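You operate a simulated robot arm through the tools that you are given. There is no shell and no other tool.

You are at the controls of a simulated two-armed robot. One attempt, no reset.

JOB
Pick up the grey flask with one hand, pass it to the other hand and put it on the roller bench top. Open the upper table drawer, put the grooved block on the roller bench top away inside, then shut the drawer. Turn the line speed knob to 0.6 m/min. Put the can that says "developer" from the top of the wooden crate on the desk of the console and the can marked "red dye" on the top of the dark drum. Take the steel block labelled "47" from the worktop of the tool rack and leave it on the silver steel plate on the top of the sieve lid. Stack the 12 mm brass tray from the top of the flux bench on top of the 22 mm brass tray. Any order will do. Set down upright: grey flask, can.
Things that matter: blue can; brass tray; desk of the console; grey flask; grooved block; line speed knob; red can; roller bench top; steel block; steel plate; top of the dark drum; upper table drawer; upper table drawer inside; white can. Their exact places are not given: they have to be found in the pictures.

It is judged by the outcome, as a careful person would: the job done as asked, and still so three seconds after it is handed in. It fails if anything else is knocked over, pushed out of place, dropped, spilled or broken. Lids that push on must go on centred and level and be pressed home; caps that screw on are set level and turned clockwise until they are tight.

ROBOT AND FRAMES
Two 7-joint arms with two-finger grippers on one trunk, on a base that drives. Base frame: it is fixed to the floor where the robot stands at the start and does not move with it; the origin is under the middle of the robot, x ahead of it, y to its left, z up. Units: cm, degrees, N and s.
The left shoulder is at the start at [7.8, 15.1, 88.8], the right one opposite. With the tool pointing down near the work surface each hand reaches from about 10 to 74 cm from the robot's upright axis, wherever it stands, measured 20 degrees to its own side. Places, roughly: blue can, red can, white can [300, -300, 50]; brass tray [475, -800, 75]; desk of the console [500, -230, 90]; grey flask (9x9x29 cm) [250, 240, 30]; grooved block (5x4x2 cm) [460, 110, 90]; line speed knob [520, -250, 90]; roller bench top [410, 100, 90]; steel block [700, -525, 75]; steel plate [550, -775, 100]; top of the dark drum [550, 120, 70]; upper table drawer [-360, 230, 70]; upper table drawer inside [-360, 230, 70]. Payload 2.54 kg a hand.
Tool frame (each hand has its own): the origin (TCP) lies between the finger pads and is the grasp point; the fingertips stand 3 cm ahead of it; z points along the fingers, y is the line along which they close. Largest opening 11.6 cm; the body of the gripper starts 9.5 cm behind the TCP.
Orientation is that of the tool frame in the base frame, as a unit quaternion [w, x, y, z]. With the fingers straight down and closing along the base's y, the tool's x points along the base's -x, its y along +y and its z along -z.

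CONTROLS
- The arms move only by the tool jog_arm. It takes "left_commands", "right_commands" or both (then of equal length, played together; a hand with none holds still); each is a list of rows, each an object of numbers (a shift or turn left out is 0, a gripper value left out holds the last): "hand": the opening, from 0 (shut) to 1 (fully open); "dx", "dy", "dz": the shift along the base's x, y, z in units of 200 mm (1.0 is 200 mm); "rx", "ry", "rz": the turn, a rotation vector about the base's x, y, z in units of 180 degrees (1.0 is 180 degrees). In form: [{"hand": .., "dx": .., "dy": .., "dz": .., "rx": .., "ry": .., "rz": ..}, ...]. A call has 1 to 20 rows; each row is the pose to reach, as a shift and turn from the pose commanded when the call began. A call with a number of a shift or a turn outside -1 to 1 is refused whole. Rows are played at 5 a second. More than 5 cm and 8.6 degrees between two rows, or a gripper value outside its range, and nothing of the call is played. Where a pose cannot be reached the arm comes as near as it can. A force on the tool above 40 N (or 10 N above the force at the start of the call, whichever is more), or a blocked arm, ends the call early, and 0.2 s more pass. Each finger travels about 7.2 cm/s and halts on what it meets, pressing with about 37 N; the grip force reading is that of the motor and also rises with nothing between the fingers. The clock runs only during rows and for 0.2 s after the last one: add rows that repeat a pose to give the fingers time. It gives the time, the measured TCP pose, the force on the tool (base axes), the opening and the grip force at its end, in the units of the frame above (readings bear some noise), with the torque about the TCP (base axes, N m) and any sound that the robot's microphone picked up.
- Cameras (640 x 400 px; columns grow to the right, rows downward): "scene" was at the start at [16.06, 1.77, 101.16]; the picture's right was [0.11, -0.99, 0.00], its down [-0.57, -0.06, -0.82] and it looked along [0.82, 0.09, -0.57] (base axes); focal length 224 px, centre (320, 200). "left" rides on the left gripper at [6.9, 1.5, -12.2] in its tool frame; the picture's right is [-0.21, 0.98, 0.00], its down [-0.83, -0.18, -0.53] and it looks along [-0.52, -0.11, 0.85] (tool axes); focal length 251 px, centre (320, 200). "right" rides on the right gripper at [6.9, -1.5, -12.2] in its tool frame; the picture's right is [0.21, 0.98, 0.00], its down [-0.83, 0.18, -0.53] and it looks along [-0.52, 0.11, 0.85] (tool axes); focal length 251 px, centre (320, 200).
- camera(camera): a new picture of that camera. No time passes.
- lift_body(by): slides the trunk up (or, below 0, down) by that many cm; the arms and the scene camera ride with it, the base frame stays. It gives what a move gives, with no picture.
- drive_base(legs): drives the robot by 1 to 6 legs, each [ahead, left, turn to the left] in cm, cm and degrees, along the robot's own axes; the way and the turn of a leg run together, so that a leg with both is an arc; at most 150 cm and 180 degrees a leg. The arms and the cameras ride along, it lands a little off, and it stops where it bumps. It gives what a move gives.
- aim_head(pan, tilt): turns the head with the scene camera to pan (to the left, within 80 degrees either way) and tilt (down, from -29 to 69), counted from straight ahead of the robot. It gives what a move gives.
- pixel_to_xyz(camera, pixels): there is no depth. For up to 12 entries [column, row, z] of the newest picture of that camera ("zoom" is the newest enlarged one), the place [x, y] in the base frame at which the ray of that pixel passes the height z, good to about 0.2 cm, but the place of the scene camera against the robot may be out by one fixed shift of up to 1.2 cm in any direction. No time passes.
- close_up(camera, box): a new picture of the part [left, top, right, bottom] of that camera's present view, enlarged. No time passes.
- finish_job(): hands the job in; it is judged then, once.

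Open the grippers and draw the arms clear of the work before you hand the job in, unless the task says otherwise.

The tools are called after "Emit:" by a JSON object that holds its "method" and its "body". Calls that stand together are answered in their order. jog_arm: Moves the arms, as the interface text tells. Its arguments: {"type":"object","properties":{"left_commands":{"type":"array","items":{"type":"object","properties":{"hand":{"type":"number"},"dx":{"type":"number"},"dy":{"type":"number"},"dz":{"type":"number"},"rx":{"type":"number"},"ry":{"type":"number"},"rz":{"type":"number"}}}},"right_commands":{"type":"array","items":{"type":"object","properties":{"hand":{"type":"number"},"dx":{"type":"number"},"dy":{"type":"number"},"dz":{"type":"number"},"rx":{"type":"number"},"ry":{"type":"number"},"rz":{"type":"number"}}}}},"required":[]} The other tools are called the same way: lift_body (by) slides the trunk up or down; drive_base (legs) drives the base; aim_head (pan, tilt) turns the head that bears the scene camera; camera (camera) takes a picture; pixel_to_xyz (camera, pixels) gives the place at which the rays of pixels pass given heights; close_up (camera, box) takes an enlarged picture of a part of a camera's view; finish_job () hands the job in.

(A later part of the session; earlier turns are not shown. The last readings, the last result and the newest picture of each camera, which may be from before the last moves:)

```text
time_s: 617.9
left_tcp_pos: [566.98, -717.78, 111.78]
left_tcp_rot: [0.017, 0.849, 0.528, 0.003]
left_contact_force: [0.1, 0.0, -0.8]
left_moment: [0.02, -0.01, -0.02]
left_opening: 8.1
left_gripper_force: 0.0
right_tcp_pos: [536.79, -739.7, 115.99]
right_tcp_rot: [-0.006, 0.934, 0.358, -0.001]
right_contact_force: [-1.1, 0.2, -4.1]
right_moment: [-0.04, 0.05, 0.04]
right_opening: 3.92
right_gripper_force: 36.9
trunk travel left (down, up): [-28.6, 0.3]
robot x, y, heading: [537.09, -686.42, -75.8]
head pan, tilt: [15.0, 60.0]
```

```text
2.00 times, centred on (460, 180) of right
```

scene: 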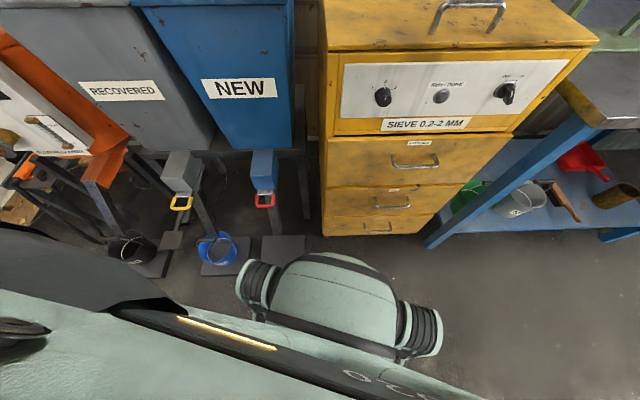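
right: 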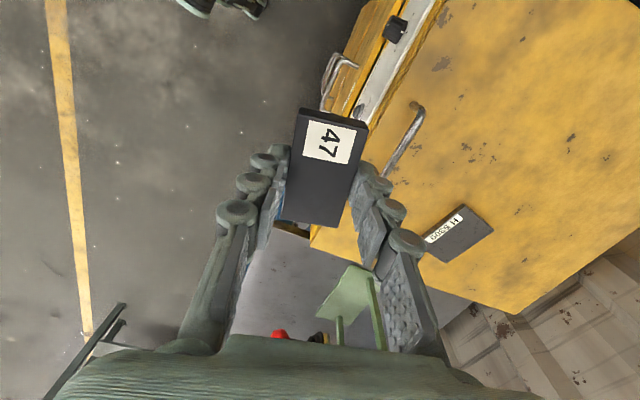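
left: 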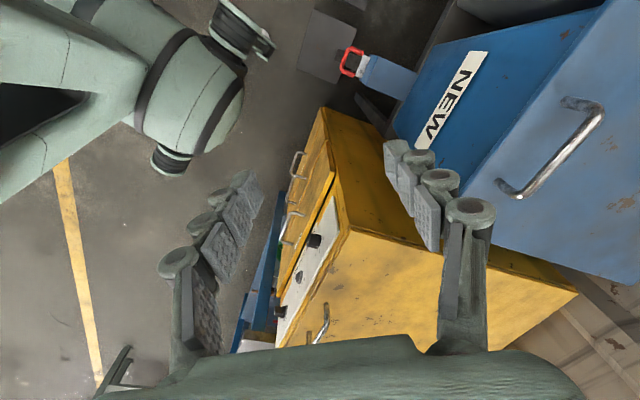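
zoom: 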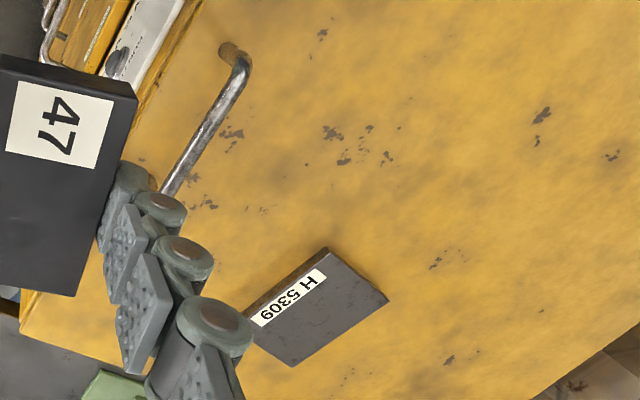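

The plate "H 5309" is about 7.5 x 6.3 cm with its long edge at -67 degrees. I turn the right hand 71 degrees left so the block's long side matches, and look again.

Emit:
{"method": "jog_arm", "body": {"right_commands": [{"rz": 0.044}, {"rz": 0.088}, {"rz": 0.132}, {"rz": 0.176}, {"rz": 0.22}, {"rz": 0.264}, {"rz": 0.308}, {"rz": 0.352}, {"rz": 0.394}]}}

Emit:
{"method": "camera", "body": {"camera": "right"}}

Emit:
{"method": "aim_head", "body": {"pan": 0, "tilt": 35}}

Emit:
{"method": "camera", "body": {"camera": "scene"}}

```text
time_s: 619.9
left_tcp_pos: [567.02, -717.85, 111.66]
left_tcp_rot: [0.018, 0.849, 0.528, 0.003]
left_contact_force: [0.0, -0.6, -0.1]
left_moment: [-0.02, 0.04, 0.02]
left_opening: 8.13
left_gripper_force: 0.1
right_tcp_pos: [536.8, -739.6, 115.98]
right_tcp_rot: [-0.005, 0.551, 0.834, -0.004]
right_contact_force: [-0.5, 0.4, -4.0]
right_moment: [0.02, 0.0, 0.02]
right_opening: 3.92
right_gripper_force: 37.0
trunk travel left (down, up): [-28.6, 0.3]
robot x, y, heading: [537.43, -686.1, -76.1]
head pan, tilt: [15.0, 60.0]
```

```text
taken
```

right: 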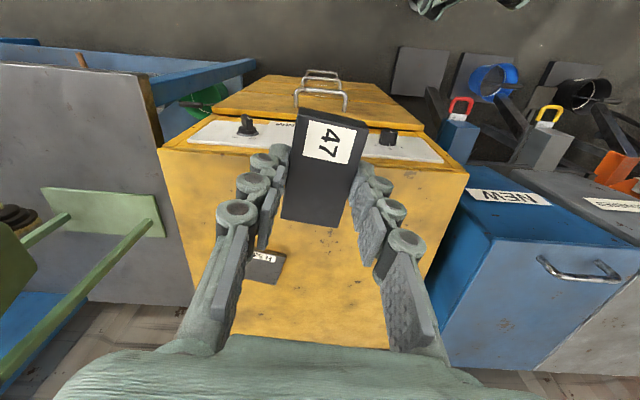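

```text
time_s: 620.8
left_tcp_pos: [567.06, -717.79, 111.7]
left_tcp_rot: [0.016, 0.849, 0.529, 0.004]
left_contact_force: [-0.7, -0.8, -0.5]
left_moment: [-0.03, 0.0, -0.01]
left_opening: 8.12
left_gripper_force: 0.1
right_tcp_pos: [536.78, -739.74, 116.05]
right_tcp_rot: [-0.004, 0.553, 0.833, -0.005]
right_contact_force: [-0.1, 0.8, -3.4]
right_moment: [-0.01, 0.01, 0.03]
right_opening: 3.93
right_gripper_force: 37.2
trunk travel left (down, up): [-28.6, 0.3]
robot x, y, heading: [537.22, -686.31, -76.2]
head pan, tilt: [0.0, 35.0]
```

```text
taken
```

scene: 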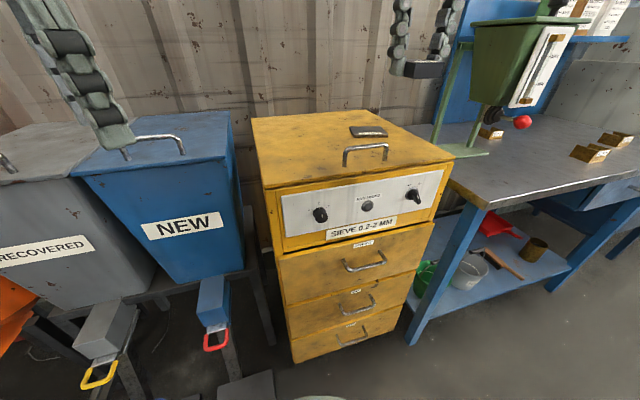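

I match the plate's corner in this view, (287,256), with the former one to get the lid height.

Emit:
{"method": "close_up", "body": {"camera": "right", "box": [220, 220, 340, 310]}}

Emit:
{"method": "pixel_to_xyz", "body": {"camera": "right", "pixels": [[287, 256, 94], [287, 256, 97], [287, 256, 100], [287, 256, 103], [278, 286, 97], [278, 286, 100]]}}

```text
4.44 times, centred on (280, 265) of right
```

zoom: 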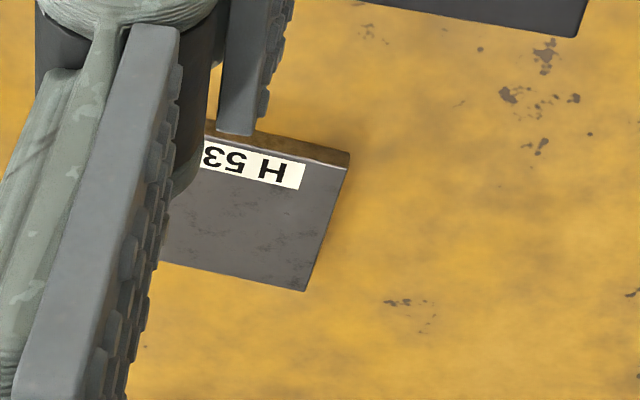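

```text
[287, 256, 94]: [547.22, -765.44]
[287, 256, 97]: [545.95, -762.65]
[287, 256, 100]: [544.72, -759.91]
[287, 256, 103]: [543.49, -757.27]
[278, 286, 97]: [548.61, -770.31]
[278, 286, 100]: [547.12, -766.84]
```

Plate top is near z 98.8, centre (543.7,-766.0). The stance must be about (521,-713), heading -59, to clear the floor plate and sieve. I check the green hopper's place first.

Emit:
{"method": "pixel_to_xyz", "body": {"camera": "scene", "pixels": [[455, 155, 81], [488, 150, 81], [480, 205, 81], [585, 155, 81], [615, 140, 81], [490, 135, 81], [572, 35, 120], [475, 25, 120], [525, 100, 105]]}}

Emit:
{"method": "close_up", "body": {"camera": "scene", "box": [420, 0, 640, 220]}}

```text
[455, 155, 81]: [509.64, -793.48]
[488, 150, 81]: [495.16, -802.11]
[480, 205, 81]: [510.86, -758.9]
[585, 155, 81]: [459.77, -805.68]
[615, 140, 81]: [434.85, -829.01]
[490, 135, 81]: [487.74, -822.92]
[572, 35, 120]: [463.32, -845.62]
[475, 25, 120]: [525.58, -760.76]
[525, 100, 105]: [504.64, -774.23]
```

```text
1.82 times, centred on (530, 110) of scene
```

zoom: 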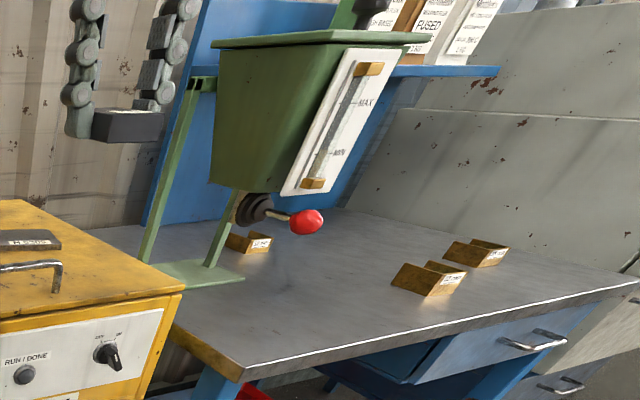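

The hopper is clear of the way. I shift right 22 cm, turn to heading -59, and move in.

Emit:
{"method": "drive_base", "body": {"legs": [[-2, -22, 0], [0, 0, 17]]}}

Emit:
{"method": "drive_base", "body": {"legs": [[17, -5, 0]]}}

Emit:
{"method": "camera", "body": {"camera": "right"}}

Emit:
{"method": "camera", "body": {"camera": "scene"}}

```text
time_s: 624.5
left_tcp_pos: [553.3, -710.79, 111.64]
left_tcp_rot: [0.017, 0.76, 0.65, 0.006]
left_contact_force: [-0.5, 0.4, 0.7]
left_moment: [-0.03, -0.02, -0.04]
left_opening: 8.12
left_gripper_force: 0.1
right_tcp_pos: [530.97, -740.79, 115.9]
right_tcp_rot: [-0.003, 0.422, 0.907, -0.005]
right_contact_force: [-0.1, 0.0, -4.4]
right_moment: [-0.03, 0.03, -0.02]
right_opening: 3.87
right_gripper_force: 36.6
trunk travel left (down, up): [-28.6, 0.3]
robot x, y, heading: [515.68, -689.54, -58.9]
head pan, tilt: [0.0, 35.0]
```

```text
time_s: 626.0
left_tcp_pos: [557.71, -727.81, 111.76]
left_tcp_rot: [0.016, 0.759, 0.651, 0.007]
left_contact_force: [-0.1, -1.0, 0.3]
left_moment: [0.03, 0.02, 0.01]
left_opening: 8.11
left_gripper_force: 0.0
right_tcp_pos: [535.53, -757.74, 115.86]
right_tcp_rot: [-0.004, 0.42, 0.907, -0.005]
right_contact_force: [-0.3, -0.1, -4.7]
right_moment: [0.07, 0.04, -0.01]
right_opening: 3.93
right_gripper_force: 37.1
trunk travel left (down, up): [-28.6, 0.3]
robot x, y, heading: [519.7, -706.28, -58.9]
head pan, tilt: [0.0, 35.0]
```

```text
taken
```

right: 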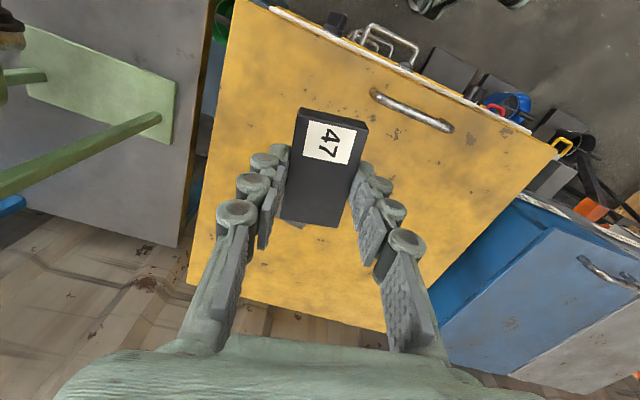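

```text
taken
```

scene: 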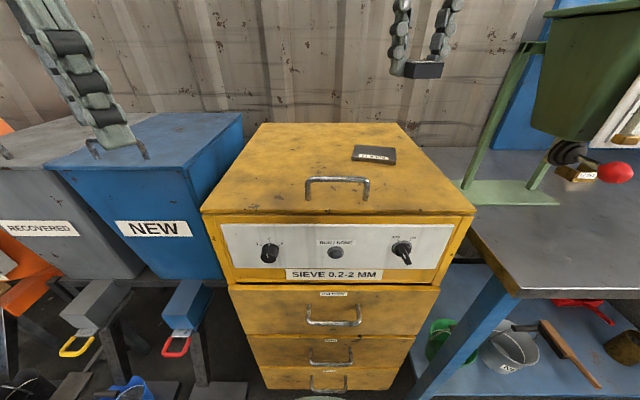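

The plate is at (374,154) in the scene. I move 6 cm ahead and 2 cm right, and turn the hand -17 degrees to match the plate's edge.

Emit:
{"method": "drive_base", "body": {"legs": [[6, -2, 0]]}}

Emit:
{"method": "jog_arm", "body": {"right_commands": [{"rz": -0.04}, {"rz": -0.08}, {"rz": -0.096}]}}

Emit:
{"method": "camera", "body": {"camera": "right"}}

```text
time_s: 626.9
left_tcp_pos: [559.14, -733.75, 111.75]
left_tcp_rot: [0.015, 0.759, 0.65, 0.006]
left_contact_force: [0.5, -0.2, -0.8]
left_moment: [0.06, 0.02, -0.04]
left_opening: 8.13
left_gripper_force: 0.0
right_tcp_pos: [536.81, -763.86, 115.96]
right_tcp_rot: [-0.003, 0.42, 0.907, -0.005]
right_contact_force: [0.2, -0.3, -4.7]
right_moment: [0.05, 0.0, -0.01]
right_opening: 3.9
right_gripper_force: 37.3
trunk travel left (down, up): [-28.6, 0.3]
robot x, y, heading: [521.1, -712.22, -59.1]
head pan, tilt: [0.0, 35.0]
```

```text
time_s: 627.7
left_tcp_pos: [559.18, -733.73, 111.83]
left_tcp_rot: [0.018, 0.759, 0.65, 0.007]
left_contact_force: [0.6, 0.5, -0.3]
left_moment: [-0.01, 0.02, 0.0]
left_opening: 8.13
left_gripper_force: 0.1
right_tcp_pos: [536.83, -763.76, 116.09]
right_tcp_rot: [-0.004, 0.553, 0.833, -0.004]
right_contact_force: [0.2, 0.8, -3.5]
right_moment: [-0.01, -0.03, -0.03]
right_opening: 3.93
right_gripper_force: 37.3
trunk travel left (down, up): [-28.6, 0.3]
robot x, y, heading: [521.44, -712.58, -58.8]
head pan, tilt: [0.0, 35.0]
```

```text
taken
```

right: 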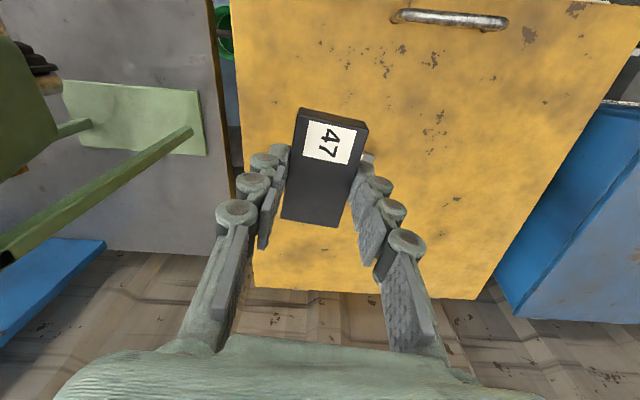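

I check with the left wrist camera whether it sees the plate.

Emit:
{"method": "camera", "body": {"camera": "left"}}

Emit:
{"method": "close_up", "body": {"camera": "scene", "box": [280, 40, 480, 220]}}

```text
taken
```

left: 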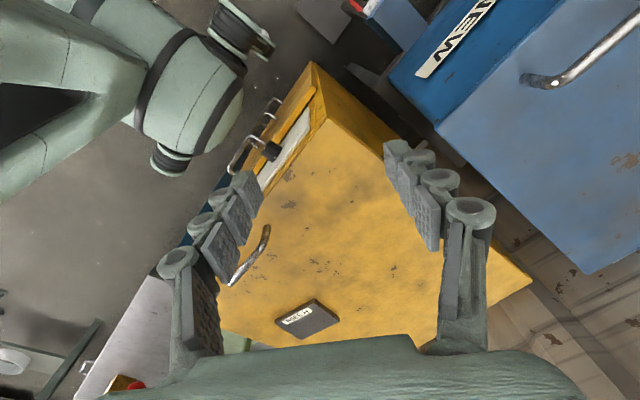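

```text
2.22 times, centred on (380, 130) of scene
```

zoom: 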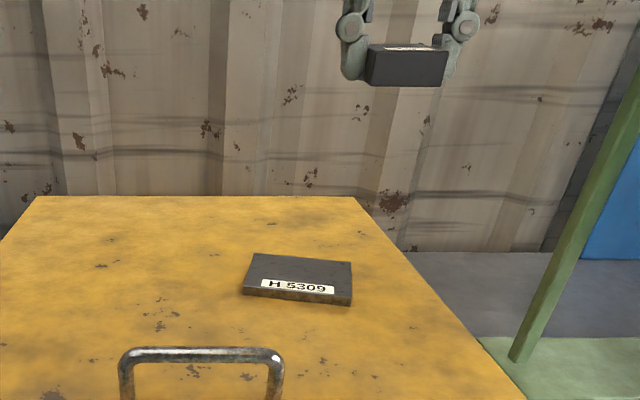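

The left camera sees the whole plate at (308,318). I zoom and compute its corners.

Emit:
{"method": "close_up", "body": {"camera": "left", "box": [260, 285, 360, 350]}}

```text
6.15 times, centred on (310, 318) of left
```

zoom: 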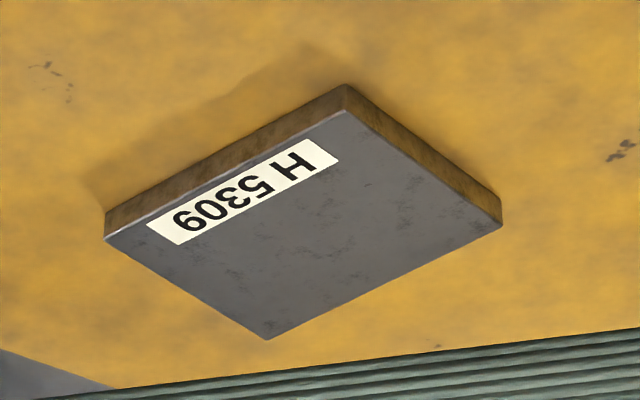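

Emit:
{"method": "pixel_to_xyz", "body": {"camera": "zoom", "pixels": [[345, 112, 98.8], [502, 227, 98.8], [268, 339, 98.8], [105, 238, 98.8], [345, 112, 97], [502, 227, 97], [268, 339, 97], [105, 238, 97], [345, 85, 97], [105, 212, 97]]}}

```text
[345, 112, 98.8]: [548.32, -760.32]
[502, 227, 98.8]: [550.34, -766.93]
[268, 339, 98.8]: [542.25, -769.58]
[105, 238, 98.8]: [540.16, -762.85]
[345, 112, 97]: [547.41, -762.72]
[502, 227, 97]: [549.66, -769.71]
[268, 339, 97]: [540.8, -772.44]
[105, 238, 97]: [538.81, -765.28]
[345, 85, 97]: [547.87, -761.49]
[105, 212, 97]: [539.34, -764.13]
```

Combining views, the plate top is near z 96–97 with centre about (543.9,-768.6). I bring the block over it at z 107 and check from the left camera.

Emit:
{"method": "jog_arm", "body": {"right_commands": [{"dx": 0.12, "dy": -0.08, "dz": -0.1}, {"dx": 0.24, "dy": -0.16, "dz": -0.25}, {"dx": 0.355, "dy": -0.24, "dz": -0.4}, {"dx": 0.355, "dy": -0.24, "dz": -0.45}]}}

Emit:
{"method": "close_up", "body": {"camera": "left", "box": [240, 240, 400, 350]}}

Emit:
{"method": "close_up", "body": {"camera": "scene", "box": [280, 40, 480, 220]}}

```text
time_s: 628.7
left_tcp_pos: [559.01, -733.85, 111.8]
left_tcp_rot: [0.018, 0.76, 0.65, 0.007]
left_contact_force: [-0.3, 0.7, -0.8]
left_moment: [-0.02, -0.01, -0.03]
left_opening: 8.11
left_gripper_force: 0.0
right_tcp_pos: [543.78, -768.58, 107.23]
right_tcp_rot: [-0.004, 0.552, 0.834, -0.005]
right_contact_force: [0.7, -0.4, -3.9]
right_moment: [0.02, -0.02, 0.0]
right_opening: 3.93
right_gripper_force: 36.9
trunk travel left (down, up): [-28.6, 0.3]
robot x, y, heading: [521.61, -712.49, -58.8]
head pan, tilt: [0.0, 35.0]
```

```text
3.64 times, centred on (320, 295) of left
```

zoom: 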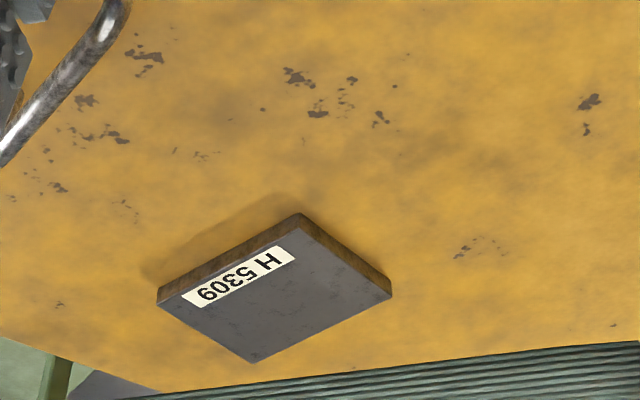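

```text
2.22 times, centred on (380, 130) of scene
```

zoom: 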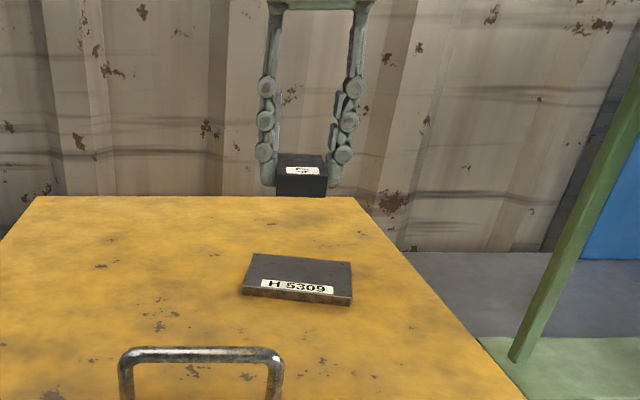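

I calibrate the scene view with the block's known place: its near bottom edge at zoom (301,197) should be (542.3,-765.1) at z 103.8.

Emit:
{"method": "pixel_to_xyz", "body": {"camera": "zoom", "pixels": [[301, 197, 103.8], [298, 272, 92], [298, 272, 94], [298, 272, 96], [298, 272, 98], [298, 272, 100]]}}

Emit:
{"method": "pixel_to_xyz", "body": {"camera": "left", "pixels": [[308.5, 318, 92], [308.5, 318, 94], [308.5, 318, 96], [308.5, 318, 98], [308.5, 318, 100]]}}

```text
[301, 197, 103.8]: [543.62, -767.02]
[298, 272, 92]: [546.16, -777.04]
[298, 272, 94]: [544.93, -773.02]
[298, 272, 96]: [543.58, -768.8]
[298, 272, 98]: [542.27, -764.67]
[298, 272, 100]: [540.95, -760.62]
```

```text
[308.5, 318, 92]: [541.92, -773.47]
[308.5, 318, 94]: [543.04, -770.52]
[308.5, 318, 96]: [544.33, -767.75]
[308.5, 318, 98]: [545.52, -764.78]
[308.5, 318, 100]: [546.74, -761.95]
```

The views now agree: plate centre (543.4,-770.2), top z≈94.4. I adjust and lower to z 100, then look.

Emit:
{"method": "jog_arm", "body": {"right_commands": [{"dx": -0.02, "dy": -0.08, "dz": -0.08}, {"dx": -0.02, "dy": -0.08, "dz": -0.2}, {"dx": -0.02, "dy": -0.08, "dz": -0.32}]}}

Emit:
{"method": "close_up", "body": {"camera": "scene", "box": [280, 40, 480, 220]}}

Emit:
{"method": "close_up", "body": {"camera": "left", "box": [240, 240, 400, 350]}}

```text
time_s: 629.5
left_tcp_pos: [559.08, -733.82, 111.69]
left_tcp_rot: [0.017, 0.76, 0.65, 0.007]
left_contact_force: [0.3, 0.9, -0.3]
left_moment: [0.01, -0.02, 0.0]
left_opening: 8.1
left_gripper_force: 0.1
right_tcp_pos: [543.67, -770.33, 100.5]
right_tcp_rot: [-0.004, 0.552, 0.834, -0.005]
right_contact_force: [-0.6, -0.3, -4.0]
right_moment: [0.02, 0.01, -0.01]
right_opening: 3.92
right_gripper_force: 37.3
trunk travel left (down, up): [-28.6, 0.3]
robot x, y, heading: [520.99, -712.55, -58.7]
head pan, tilt: [0.0, 35.0]
```

```text
2.22 times, centred on (380, 130) of scene
```

zoom: 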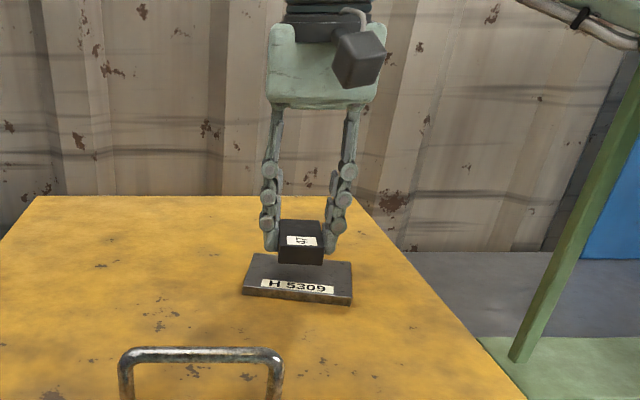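

```text
3.64 times, centred on (320, 295) of left
```

zoom: 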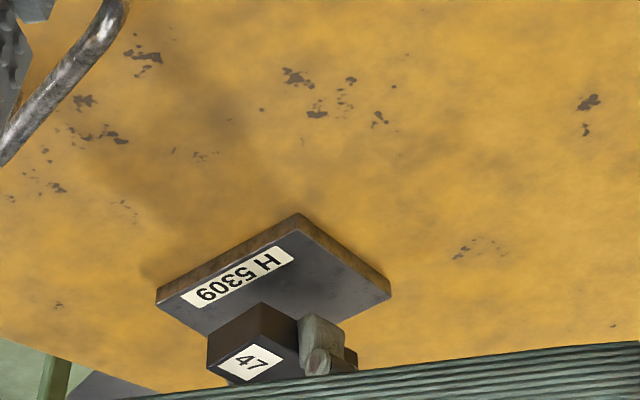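

The block is right above the plate, centred. I lower slowly to contact.

Emit:
{"method": "jog_arm", "body": {"right_commands": [{"dz": -0.04}, {"dz": -0.07}, {"dz": -0.1}, {"dz": -0.13}, {"dz": -0.16}]}}

Emit:
{"method": "close_up", "body": {"camera": "scene", "box": [280, 40, 480, 220]}}

```text
time_s: 630.8
left_tcp_pos: [558.99, -733.74, 111.76]
left_tcp_rot: [0.017, 0.76, 0.65, 0.007]
left_contact_force: [0.1, 0.3, 0.4]
left_moment: [0.0, -0.01, 0.04]
left_opening: 8.13
left_gripper_force: 0.1
right_tcp_pos: [543.58, -770.06, 98.26]
right_tcp_rot: [0.004, 0.551, 0.834, -0.005]
right_contact_force: [-4.5, 3.4, 13.2]
right_moment: [0.43, 0.23, 0.22]
right_opening: 3.92
right_gripper_force: 37.0
trunk travel left (down, up): [-28.6, 0.3]
robot x, y, heading: [521.44, -712.41, -59.0]
head pan, tilt: [0.0, 35.0]
stopped in row 5 (right hand): the force on the tool passed its limit at 42 N (the readings are from after the stop); the commanded pose is now the measured one
```

```text
2.22 times, centred on (380, 130) of scene
```

zoom: 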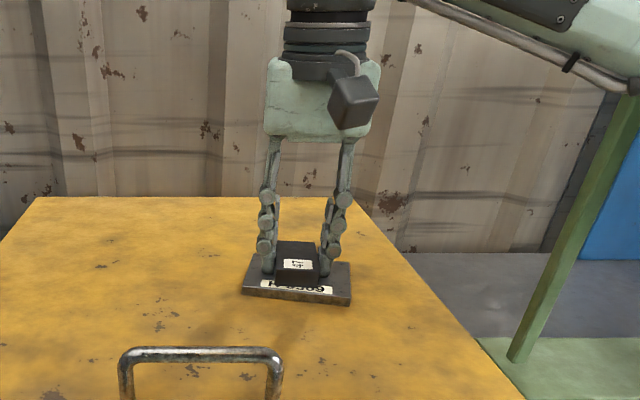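

Contact on the plate. I ease, open the fingers, and look.

Emit:
{"method": "jog_arm", "body": {"right_commands": [{"dz": 0.005}, {"hand": 0.42, "dz": 0.005}, {"hand": 0.5, "dz": 0.005}, {"hand": 0.55, "dz": 0.005}]}}

Emit:
{"method": "jog_arm", "body": {"right_commands": [{"dz": 0.1}, {"dz": 0.25}, {"dz": 0.45}, {"dz": 0.65}, {"dz": 0.85}]}}

Emit:
{"method": "close_up", "body": {"camera": "scene", "box": [280, 40, 480, 220]}}

Emit:
{"method": "camera", "body": {"camera": "right"}}

Emit:
{"method": "close_up", "body": {"camera": "left", "box": [240, 240, 400, 350]}}

```text
time_s: 631.8
left_tcp_pos: [559.2, -733.78, 111.83]
left_tcp_rot: [0.017, 0.759, 0.65, 0.007]
left_contact_force: [0.3, 0.3, 0.3]
left_moment: [0.01, 0.0, 0.02]
left_opening: 8.13
left_gripper_force: 0.1
right_tcp_pos: [543.58, -770.38, 98.12]
right_tcp_rot: [0.002, 0.553, 0.833, -0.005]
right_contact_force: [0.4, -0.7, 2.3]
right_moment: [0.0, 0.01, 0.04]
right_opening: 6.41
right_gripper_force: 0.2
trunk travel left (down, up): [-28.6, 0.3]
robot x, y, heading: [521.49, -712.7, -58.9]
head pan, tilt: [0.0, 35.0]
```

```text
time_s: 633.0
left_tcp_pos: [559.11, -733.69, 111.86]
left_tcp_rot: [0.017, 0.76, 0.65, 0.007]
left_contact_force: [0.6, 0.4, 0.5]
left_moment: [-0.02, -0.04, 0.06]
left_opening: 8.15
left_gripper_force: 0.1
right_tcp_pos: [543.64, -770.13, 115.29]
right_tcp_rot: [0.003, 0.553, 0.833, -0.005]
right_contact_force: [-1.3, -0.4, 0.7]
right_moment: [-0.05, -0.01, 0.02]
right_opening: 6.38
right_gripper_force: 0.0
trunk travel left (down, up): [-28.6, 0.3]
robot x, y, heading: [521.11, -712.68, -58.8]
head pan, tilt: [0.0, 35.0]
```

```text
2.22 times, centred on (380, 130) of scene
```

zoom: 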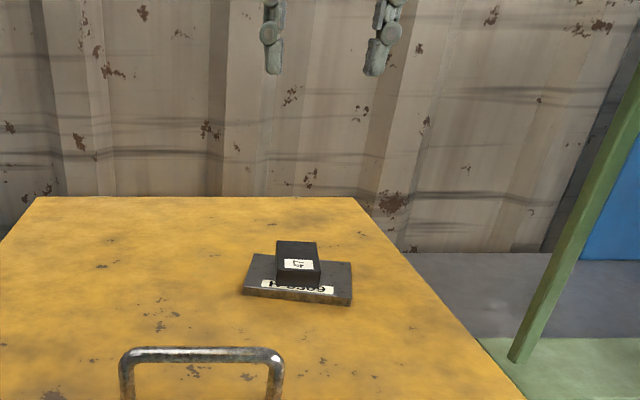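

```text
taken
```

right: 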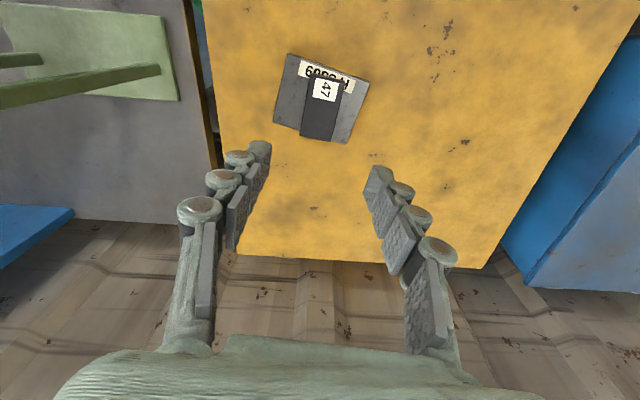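

```text
3.64 times, centred on (320, 295) of left
```

zoom: 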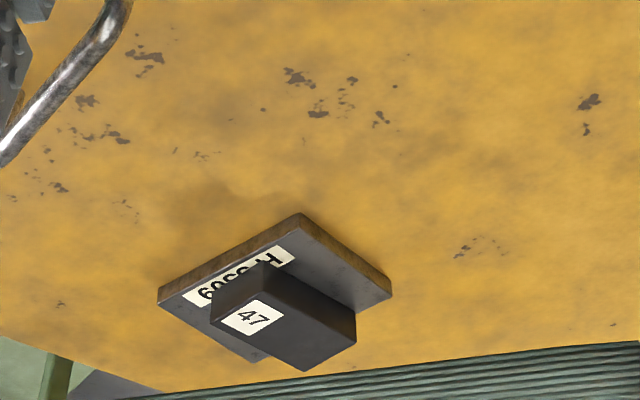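

The block lies on the plate. I zoom in the right view to judge how it is centred.

Emit:
{"method": "close_up", "body": {"camera": "right", "box": [250, 40, 390, 160]}}

```text
3.33 times, centred on (320, 100) of right
```

zoom: 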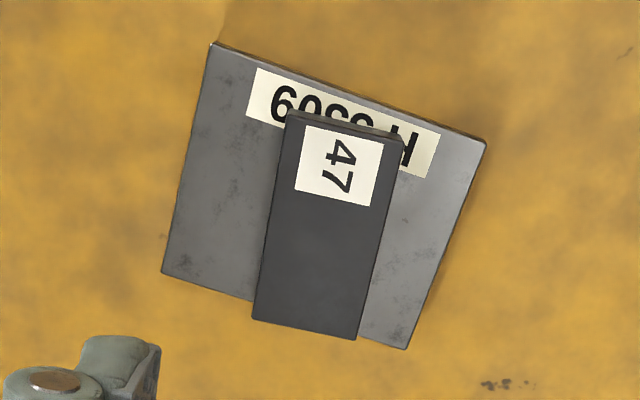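

Block 47 rests on the plate. I draw the right hand back, then move to stand before the flux bench.

Emit:
{"method": "jog_arm", "body": {"right_commands": [{"dx": -0.11, "dy": 0.19}, {"dx": -0.22, "dy": 0.38}, {"dx": -0.34, "dy": 0.57}, {"dx": -0.46, "dy": 0.77}]}}

Emit:
{"method": "drive_base", "body": {"legs": [[-15, 0, 0], [0, -70, 0]]}}

Emit:
{"method": "camera", "body": {"camera": "scene"}}

```text
time_s: 634.0
left_tcp_pos: [558.97, -733.81, 111.82]
left_tcp_rot: [0.018, 0.759, 0.65, 0.007]
left_contact_force: [0.5, 0.2, -1.0]
left_moment: [-0.01, -0.01, -0.01]
left_opening: 8.11
left_gripper_force: 0.2
right_tcp_pos: [534.13, -754.56, 115.02]
right_tcp_rot: [0.003, 0.553, 0.833, -0.005]
right_contact_force: [0.6, -0.2, 0.4]
right_moment: [0.01, 0.0, -0.01]
right_opening: 6.39
right_gripper_force: 0.1
trunk travel left (down, up): [-28.6, 0.3]
robot x, y, heading: [521.51, -712.28, -58.6]
head pan, tilt: [0.0, 35.0]
```

```text
time_s: 642.1
left_tcp_pos: [491.78, -756.98, 111.83]
left_tcp_rot: [0.017, 0.758, 0.652, 0.007]
left_contact_force: [-0.2, -0.1, 0.2]
left_moment: [-0.02, 0.01, 0.0]
left_opening: 8.13
left_gripper_force: 0.1
right_tcp_pos: [466.92, -778.03, 115.04]
right_tcp_rot: [0.002, 0.55, 0.835, -0.005]
right_contact_force: [-0.1, 0.5, 0.2]
right_moment: [0.01, 0.01, -0.03]
right_opening: 6.38
right_gripper_force: 0.0
trunk travel left (down, up): [-28.6, 0.3]
robot x, y, heading: [453.75, -736.4, -58.7]
head pan, tilt: [0.0, 35.0]
```

```text
taken
```

scene: 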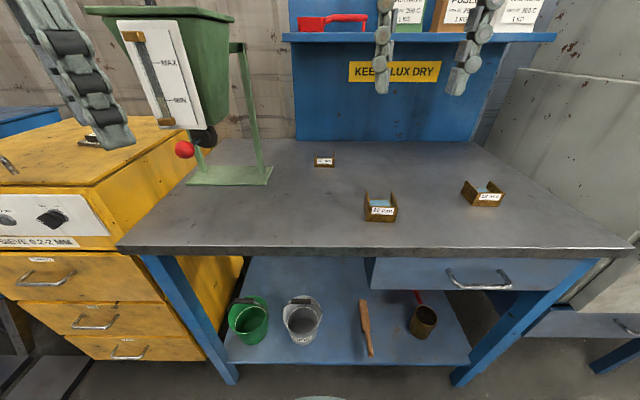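

Three small brass trays are on the bench. I zoom to read their labels.

Emit:
{"method": "close_up", "body": {"camera": "scene", "box": [300, 140, 520, 240]}}

Emit:
{"method": "camera", "body": {"camera": "right"}}

Emit:
{"method": "camera", "body": {"camera": "left"}}

```text
2.91 times, centred on (410, 190) of scene
```

zoom: 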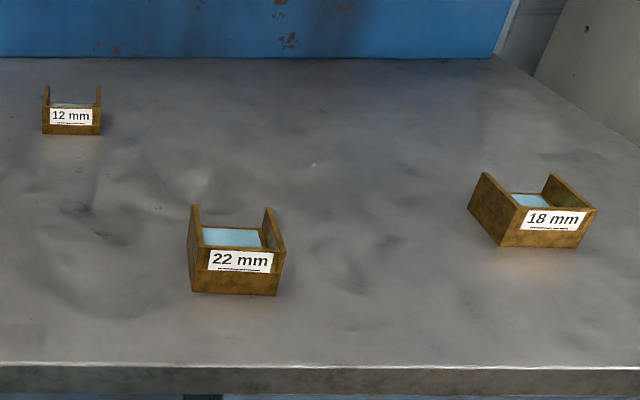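

```text
taken
```

right: 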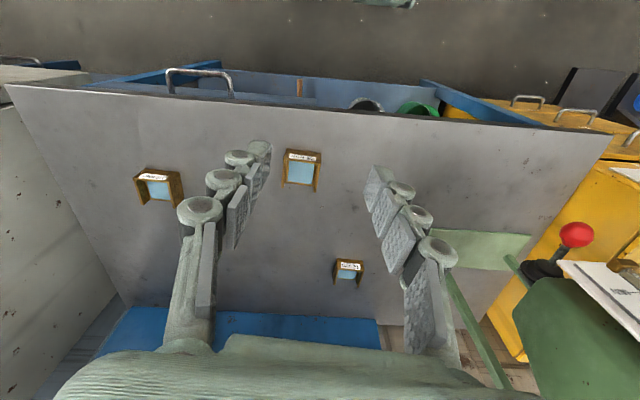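

```text
taken
```

left: 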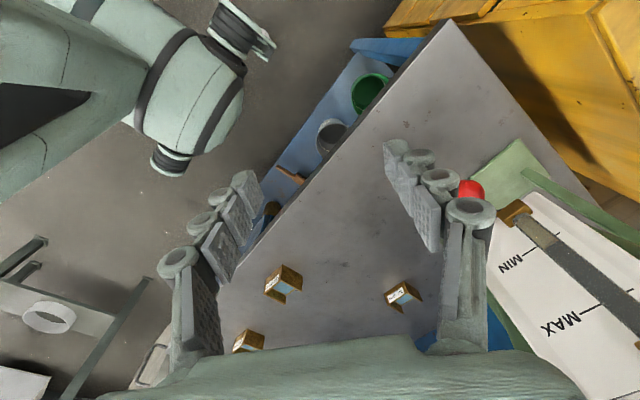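

The trays are labelled 12 mm (back), 22 mm (front middle), 18 mm (right). I zoom on the right wrist view to measure them.

Emit:
{"method": "close_up", "body": {"camera": "right", "box": [260, 130, 400, 300]}}

Emit:
{"method": "pixel_to_xyz", "body": {"camera": "right", "pixels": [[285, 150, 84], [321, 153, 84], [317, 190, 84], [283, 185, 84], [333, 260, 84], [363, 263, 84], [362, 285, 84], [334, 282, 84], [302, 170, 81], [348, 272, 81]]}}

```text
2.35 times, centred on (330, 215) of right
```

zoom: 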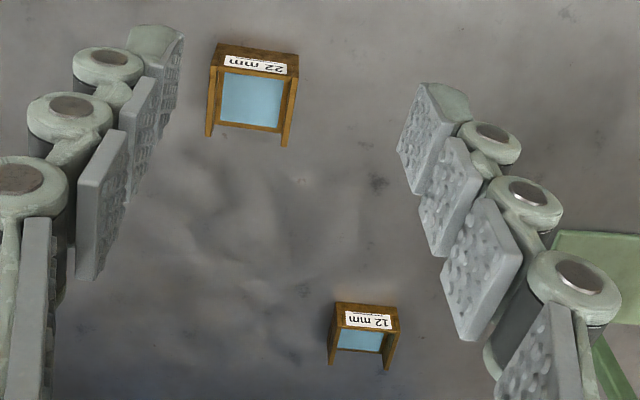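

```text
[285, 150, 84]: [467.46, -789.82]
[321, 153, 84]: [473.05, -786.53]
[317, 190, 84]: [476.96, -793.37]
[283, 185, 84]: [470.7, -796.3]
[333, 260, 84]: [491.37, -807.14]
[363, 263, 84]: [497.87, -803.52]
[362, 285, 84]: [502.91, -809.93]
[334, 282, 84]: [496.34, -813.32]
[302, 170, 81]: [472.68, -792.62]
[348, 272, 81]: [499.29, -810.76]
```

All three trays have about the same footprint (about 6.5 cm). The 12 mm tray is far back (X≈83 cm from the robot), so I will reach it with a tilted hand. I bring the base 5 cm nearer and 6 cm left, and move the right hand forward for a close view.

Emit:
{"method": "drive_base", "body": {"legs": [[4, 6, 0]]}}

Emit:
{"method": "jog_arm", "body": {"right_commands": [{"dx": 0.09, "dy": -0.15, "dz": -0.1}, {"dx": 0.18, "dy": -0.3, "dz": -0.2}, {"dx": 0.27, "dy": -0.45, "dz": -0.3}, {"dx": 0.36, "dy": -0.6, "dz": -0.4}]}}

Emit:
{"method": "camera", "body": {"camera": "right"}}

Emit:
{"method": "camera", "body": {"camera": "scene"}}

```text
time_s: 643.4
left_tcp_pos: [498.9, -757.32, 111.81]
left_tcp_rot: [0.016, 0.758, 0.652, 0.006]
left_contact_force: [0.1, 0.0, -0.6]
left_moment: [0.01, 0.01, 0.04]
left_opening: 8.12
left_gripper_force: 0.0
right_tcp_pos: [474.14, -778.34, 115.02]
right_tcp_rot: [0.002, 0.552, 0.834, -0.004]
right_contact_force: [0.0, -0.5, -0.8]
right_moment: [0.0, 0.01, -0.02]
right_opening: 6.36
right_gripper_force: 0.1
trunk travel left (down, up): [-28.6, 0.3]
robot x, y, heading: [460.99, -736.23, -58.8]
head pan, tilt: [0.0, 35.0]
```

```text
time_s: 644.4
left_tcp_pos: [498.85, -757.43, 111.78]
left_tcp_rot: [0.016, 0.759, 0.651, 0.007]
left_contact_force: [1.1, -0.1, -0.2]
left_moment: [0.0, 0.01, -0.03]
left_opening: 8.11
left_gripper_force: 0.1
right_tcp_pos: [481.34, -790.35, 106.88]
right_tcp_rot: [0.002, 0.552, 0.834, -0.005]
right_contact_force: [-0.1, 0.1, -0.5]
right_moment: [0.01, -0.02, 0.02]
right_opening: 6.37
right_gripper_force: 0.0
trunk travel left (down, up): [-28.6, 0.3]
robot x, y, heading: [460.97, -735.97, -58.6]
head pan, tilt: [0.0, 35.0]
```

```text
taken
```

right: 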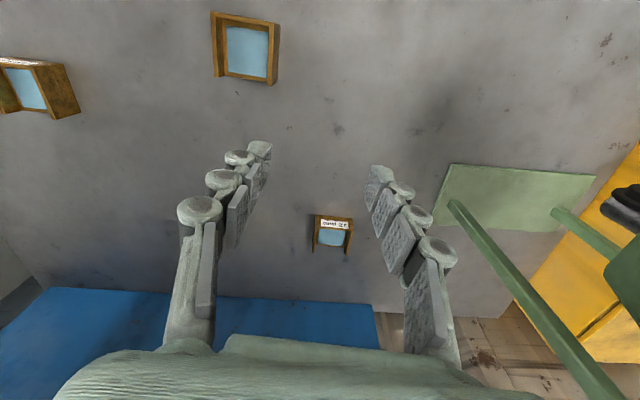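

```text
taken
```

scene: 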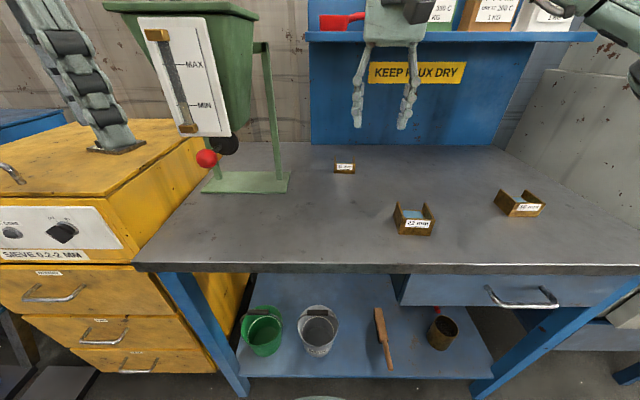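

Emit:
{"method": "close_up", "body": {"camera": "right", "box": [280, 190, 390, 270]}}

Emit:
{"method": "pixel_to_xyz", "body": {"camera": "right", "pixels": [[315, 216, 80], [351, 219, 80], [315, 216, 84], [351, 219, 84], [315, 216, 88], [351, 219, 88], [278, 22, 84], [215, 14, 84], [272, 84, 84], [217, 74, 84]]}}

```text
5.00 times, centred on (335, 230) of right
```

zoom: 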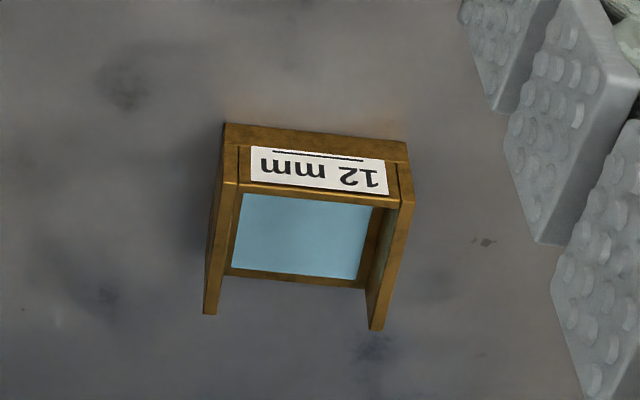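

```text
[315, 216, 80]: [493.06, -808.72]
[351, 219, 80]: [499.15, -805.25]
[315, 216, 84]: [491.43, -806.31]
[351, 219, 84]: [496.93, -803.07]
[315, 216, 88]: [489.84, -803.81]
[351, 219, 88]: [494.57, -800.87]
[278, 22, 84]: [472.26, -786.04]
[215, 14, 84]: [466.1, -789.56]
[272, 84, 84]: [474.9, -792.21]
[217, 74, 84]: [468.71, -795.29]
```

Emit:
{"method": "close_up", "body": {"camera": "right", "box": [190, 0, 300, 100]}}

Emit:
{"method": "close_up", "body": {"camera": "scene", "box": [320, 150, 440, 245]}}

```text
4.00 times, centred on (245, 50) of right
```

zoom: 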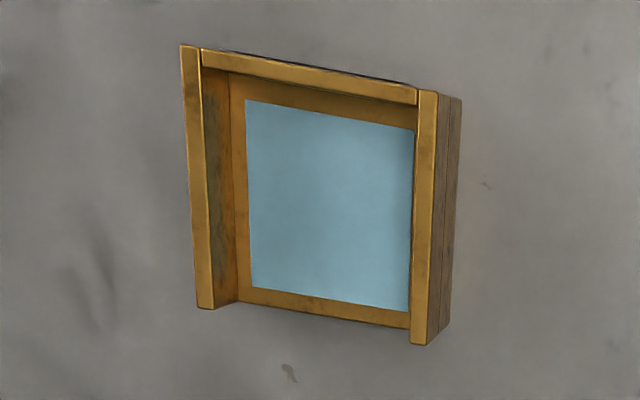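

```text
4.21 times, centred on (380, 198) of scene
```

zoom: 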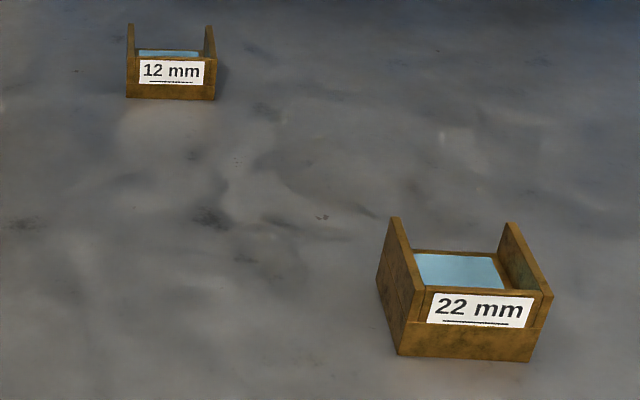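

I find the bench height directly: I lower the open right fingers onto a free patch of the bench top.

Emit:
{"method": "jog_arm", "body": {"right_commands": [{"dz": -0.2}, {"dz": -0.4}, {"dz": -0.6}, {"dz": -0.7}]}}

Emit:
{"method": "camera", "body": {"camera": "right"}}

Emit:
{"method": "close_up", "body": {"camera": "scene", "box": [300, 100, 480, 250]}}

```text
time_s: 645.4
left_tcp_pos: [498.78, -757.29, 111.71]
left_tcp_rot: [0.017, 0.758, 0.652, 0.007]
left_contact_force: [1.0, 0.4, 0.2]
left_moment: [-0.03, -0.01, 0.01]
left_opening: 8.14
left_gripper_force: 0.0
right_tcp_pos: [481.2, -790.5, 93.05]
right_tcp_rot: [0.003, 0.553, 0.833, -0.005]
right_contact_force: [-0.2, -0.1, -0.4]
right_moment: [0.0, -0.02, -0.03]
right_opening: 6.4
right_gripper_force: 0.0
trunk travel left (down, up): [-28.6, 0.3]
robot x, y, heading: [460.82, -736.17, -58.6]
head pan, tilt: [0.0, 35.0]
```

```text
taken
```

right: 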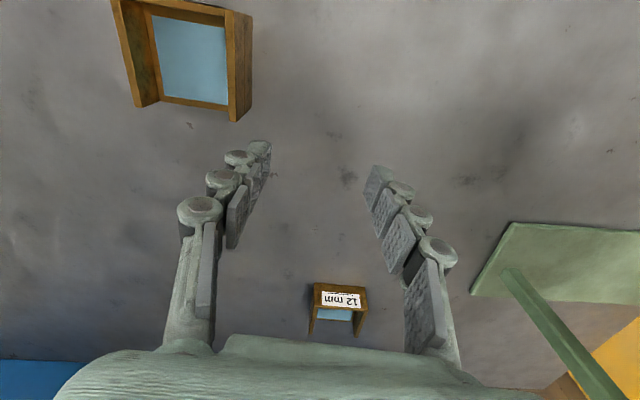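

```text
2.67 times, centred on (390, 175) of scene
```

zoom: 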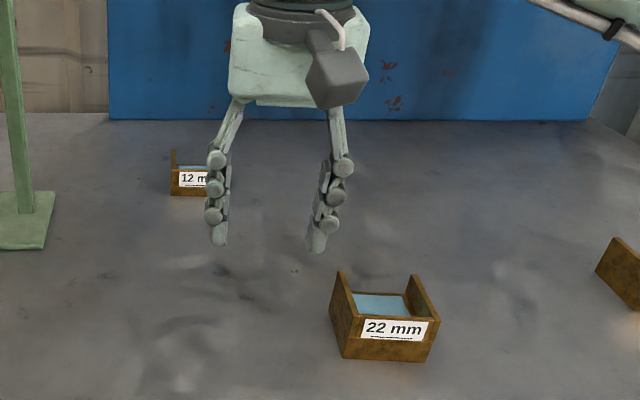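

I continue down slowly to touch.

Emit:
{"method": "jog_arm", "body": {"right_commands": [{"dz": -0.08}, {"dz": -0.15}, {"dz": -0.2}, {"dz": -0.25}, {"dz": -0.3}, {"dz": -0.35}]}}

```text
time_s: 646.7
left_tcp_pos: [498.82, -757.24, 111.86]
left_tcp_rot: [0.017, 0.759, 0.651, 0.006]
left_contact_force: [-0.5, -1.0, 0.0]
left_moment: [0.02, 0.02, 0.0]
left_opening: 8.11
left_gripper_force: 0.0
right_tcp_pos: [481.12, -790.31, 87.73]
right_tcp_rot: [0.009, 0.551, 0.834, -0.005]
right_contact_force: [-4.7, 6.9, 14.0]
right_moment: [0.26, 0.39, -0.07]
right_opening: 6.86
right_gripper_force: 3.4
trunk travel left (down, up): [-28.6, 0.3]
robot x, y, heading: [461.29, -736.34, -58.6]
head pan, tilt: [0.0, 35.0]
stopped in row 6 (right hand): the force on the tool passed its limit at 47 N (the readings are from after the stop); the commanded pose is now the measured one
```

The bench top is at z≈84.7. I raise 3 cm and measure both trays again with that height.

Emit:
{"method": "jog_arm", "body": {"right_commands": [{"dz": 0.15}, {"dz": 0.3}, {"dz": 0.45}]}}

Emit:
{"method": "close_up", "body": {"camera": "right", "box": [280, 250, 400, 350]}}

Emit:
{"method": "close_up", "body": {"camera": "right", "box": [90, 0, 270, 140]}}

```text
time_s: 647.5
left_tcp_pos: [498.86, -757.27, 111.87]
left_tcp_rot: [0.017, 0.759, 0.651, 0.007]
left_contact_force: [0.3, 0.7, -0.3]
left_moment: [-0.01, -0.02, -0.01]
left_opening: 8.14
left_gripper_force: 0.1
right_tcp_pos: [481.32, -790.45, 96.4]
right_tcp_rot: [0.009, 0.552, 0.834, -0.005]
right_contact_force: [0.3, -0.2, -0.3]
right_moment: [0.02, -0.02, -0.03]
right_opening: 6.36
right_gripper_force: 0.0
trunk travel left (down, up): [-28.6, 0.3]
robot x, y, heading: [461.0, -736.34, -58.8]
head pan, tilt: [0.0, 35.0]
```

```text
4.00 times, centred on (340, 300) of right
```

zoom: 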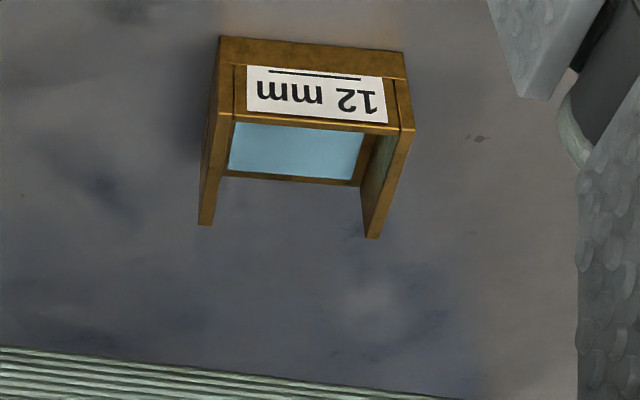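

```text
2.86 times, centred on (180, 70) of right
```

zoom: 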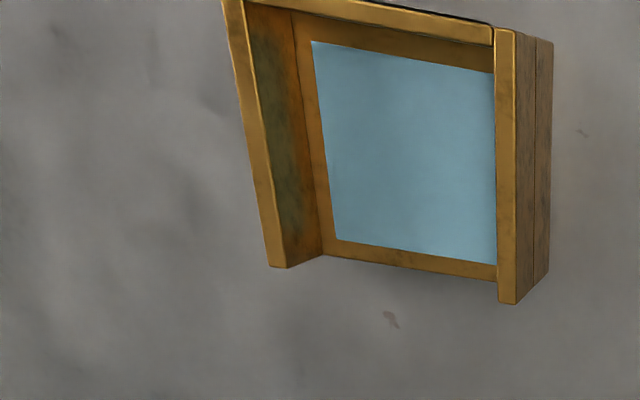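

Emit:
{"method": "camera", "body": {"camera": "right"}}

Emit:
{"method": "pixel_to_xyz", "body": {"camera": "right", "pixels": [[314.75, 259.25, 84.7], [361.25, 263.75, 84.7], [314.3, 278.7, 87.5], [363.2, 282.5, 87.5], [311.2, 306.2, 87.5], [353, 309.5, 87.5], [314.3, 278.7, 88.5], [363.2, 282.5, 88.5]]}}

Emit:
{"method": "pixel_to_xyz", "body": {"camera": "zoom", "pixels": [[547, 275, 84.7], [552, 40, 84.7], [518, 303, 87.5], [497, 28, 87.5], [270, 266, 87.5], [225, 2, 87.5], [518, 303, 88.5], [497, 28, 88.5], [270, 266, 88.5], [225, 2, 88.5]]}}

```text
taken
```

right: 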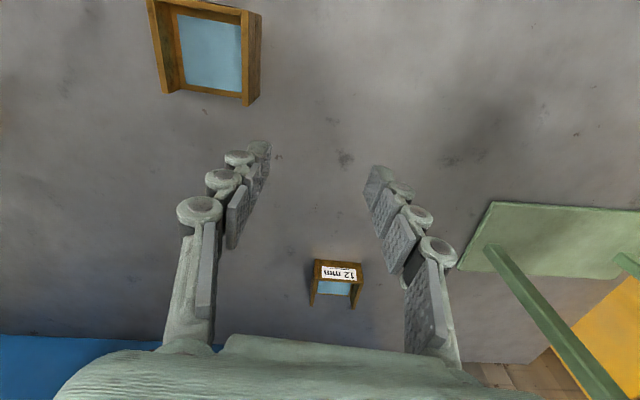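

```text
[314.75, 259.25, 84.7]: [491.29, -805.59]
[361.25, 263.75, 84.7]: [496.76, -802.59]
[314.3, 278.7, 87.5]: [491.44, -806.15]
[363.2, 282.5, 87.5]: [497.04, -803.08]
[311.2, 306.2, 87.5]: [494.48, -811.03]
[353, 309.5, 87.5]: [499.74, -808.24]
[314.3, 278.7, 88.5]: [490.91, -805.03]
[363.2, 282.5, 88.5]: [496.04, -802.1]
```

```text
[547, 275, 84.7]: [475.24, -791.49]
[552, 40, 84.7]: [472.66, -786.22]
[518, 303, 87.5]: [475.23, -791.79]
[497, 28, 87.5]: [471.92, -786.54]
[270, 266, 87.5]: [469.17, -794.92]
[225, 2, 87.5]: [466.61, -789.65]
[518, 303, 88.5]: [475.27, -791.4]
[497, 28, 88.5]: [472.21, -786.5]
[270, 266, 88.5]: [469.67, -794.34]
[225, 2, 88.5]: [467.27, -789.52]
```

Now measured: bench z 84.7; 12 mm tray centre (495.5,-806.6), 22 mm tray centre (470.9,-790.6), both 6.2 x 5.8 x 3.3 cm and aligned within 2 degrees. I raise and yaw the right hand 6 degrees, then tilt it 35 degrees forward.

Emit:
{"method": "jog_arm", "body": {"right_commands": [{"dz": 0.1, "rz": 0.016, "hand": 0.76}, {"dz": 0.2, "rz": 0.032}, {"dz": 0.2, "rz": 0.032}]}}

Emit:
{"method": "jog_arm", "body": {"right_commands": [{"rx": -0.0332, "ry": -0.0201}, {"rx": -0.0665, "ry": -0.0403}, {"rx": -0.0997, "ry": -0.0604}, {"rx": -0.133, "ry": -0.0806}, {"rx": -0.1662, "ry": -0.1007}]}}

Emit:
{"method": "camera", "body": {"camera": "right"}}

```text
time_s: 648.3
left_tcp_pos: [498.84, -757.3, 111.84]
left_tcp_rot: [0.017, 0.759, 0.651, 0.007]
left_contact_force: [-0.6, -0.4, 0.4]
left_moment: [-0.02, -0.02, -0.01]
left_opening: 8.11
left_gripper_force: 0.1
right_tcp_pos: [481.14, -790.48, 100.21]
right_tcp_rot: [0.009, 0.509, 0.861, -0.005]
right_contact_force: [0.1, 1.2, 0.2]
right_moment: [-0.01, 0.01, 0.01]
right_opening: 8.82
right_gripper_force: 0.0
trunk travel left (down, up): [-28.6, 0.3]
robot x, y, heading: [460.95, -735.79, -58.9]
head pan, tilt: [0.0, 35.0]
```

```text
time_s: 649.5
left_tcp_pos: [498.79, -757.25, 111.7]
left_tcp_rot: [0.017, 0.759, 0.651, 0.007]
left_contact_force: [0.3, 0.4, -0.1]
left_moment: [0.0, 0.01, 0.01]
left_opening: 8.12
left_gripper_force: 0.0
right_tcp_pos: [481.14, -790.53, 100.29]
right_tcp_rot: [0.274, 0.484, 0.818, -0.147]
right_contact_force: [0.0, -0.1, 0.5]
right_moment: [0.0, 0.01, -0.03]
right_opening: 8.8
right_gripper_force: 0.1
trunk travel left (down, up): [-28.6, 0.3]
robot x, y, heading: [460.82, -736.2, -58.6]
head pan, tilt: [0.0, 35.0]
```

```text
taken
```

right: 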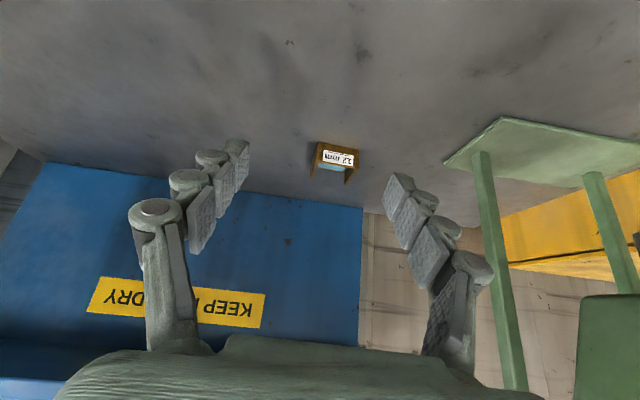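

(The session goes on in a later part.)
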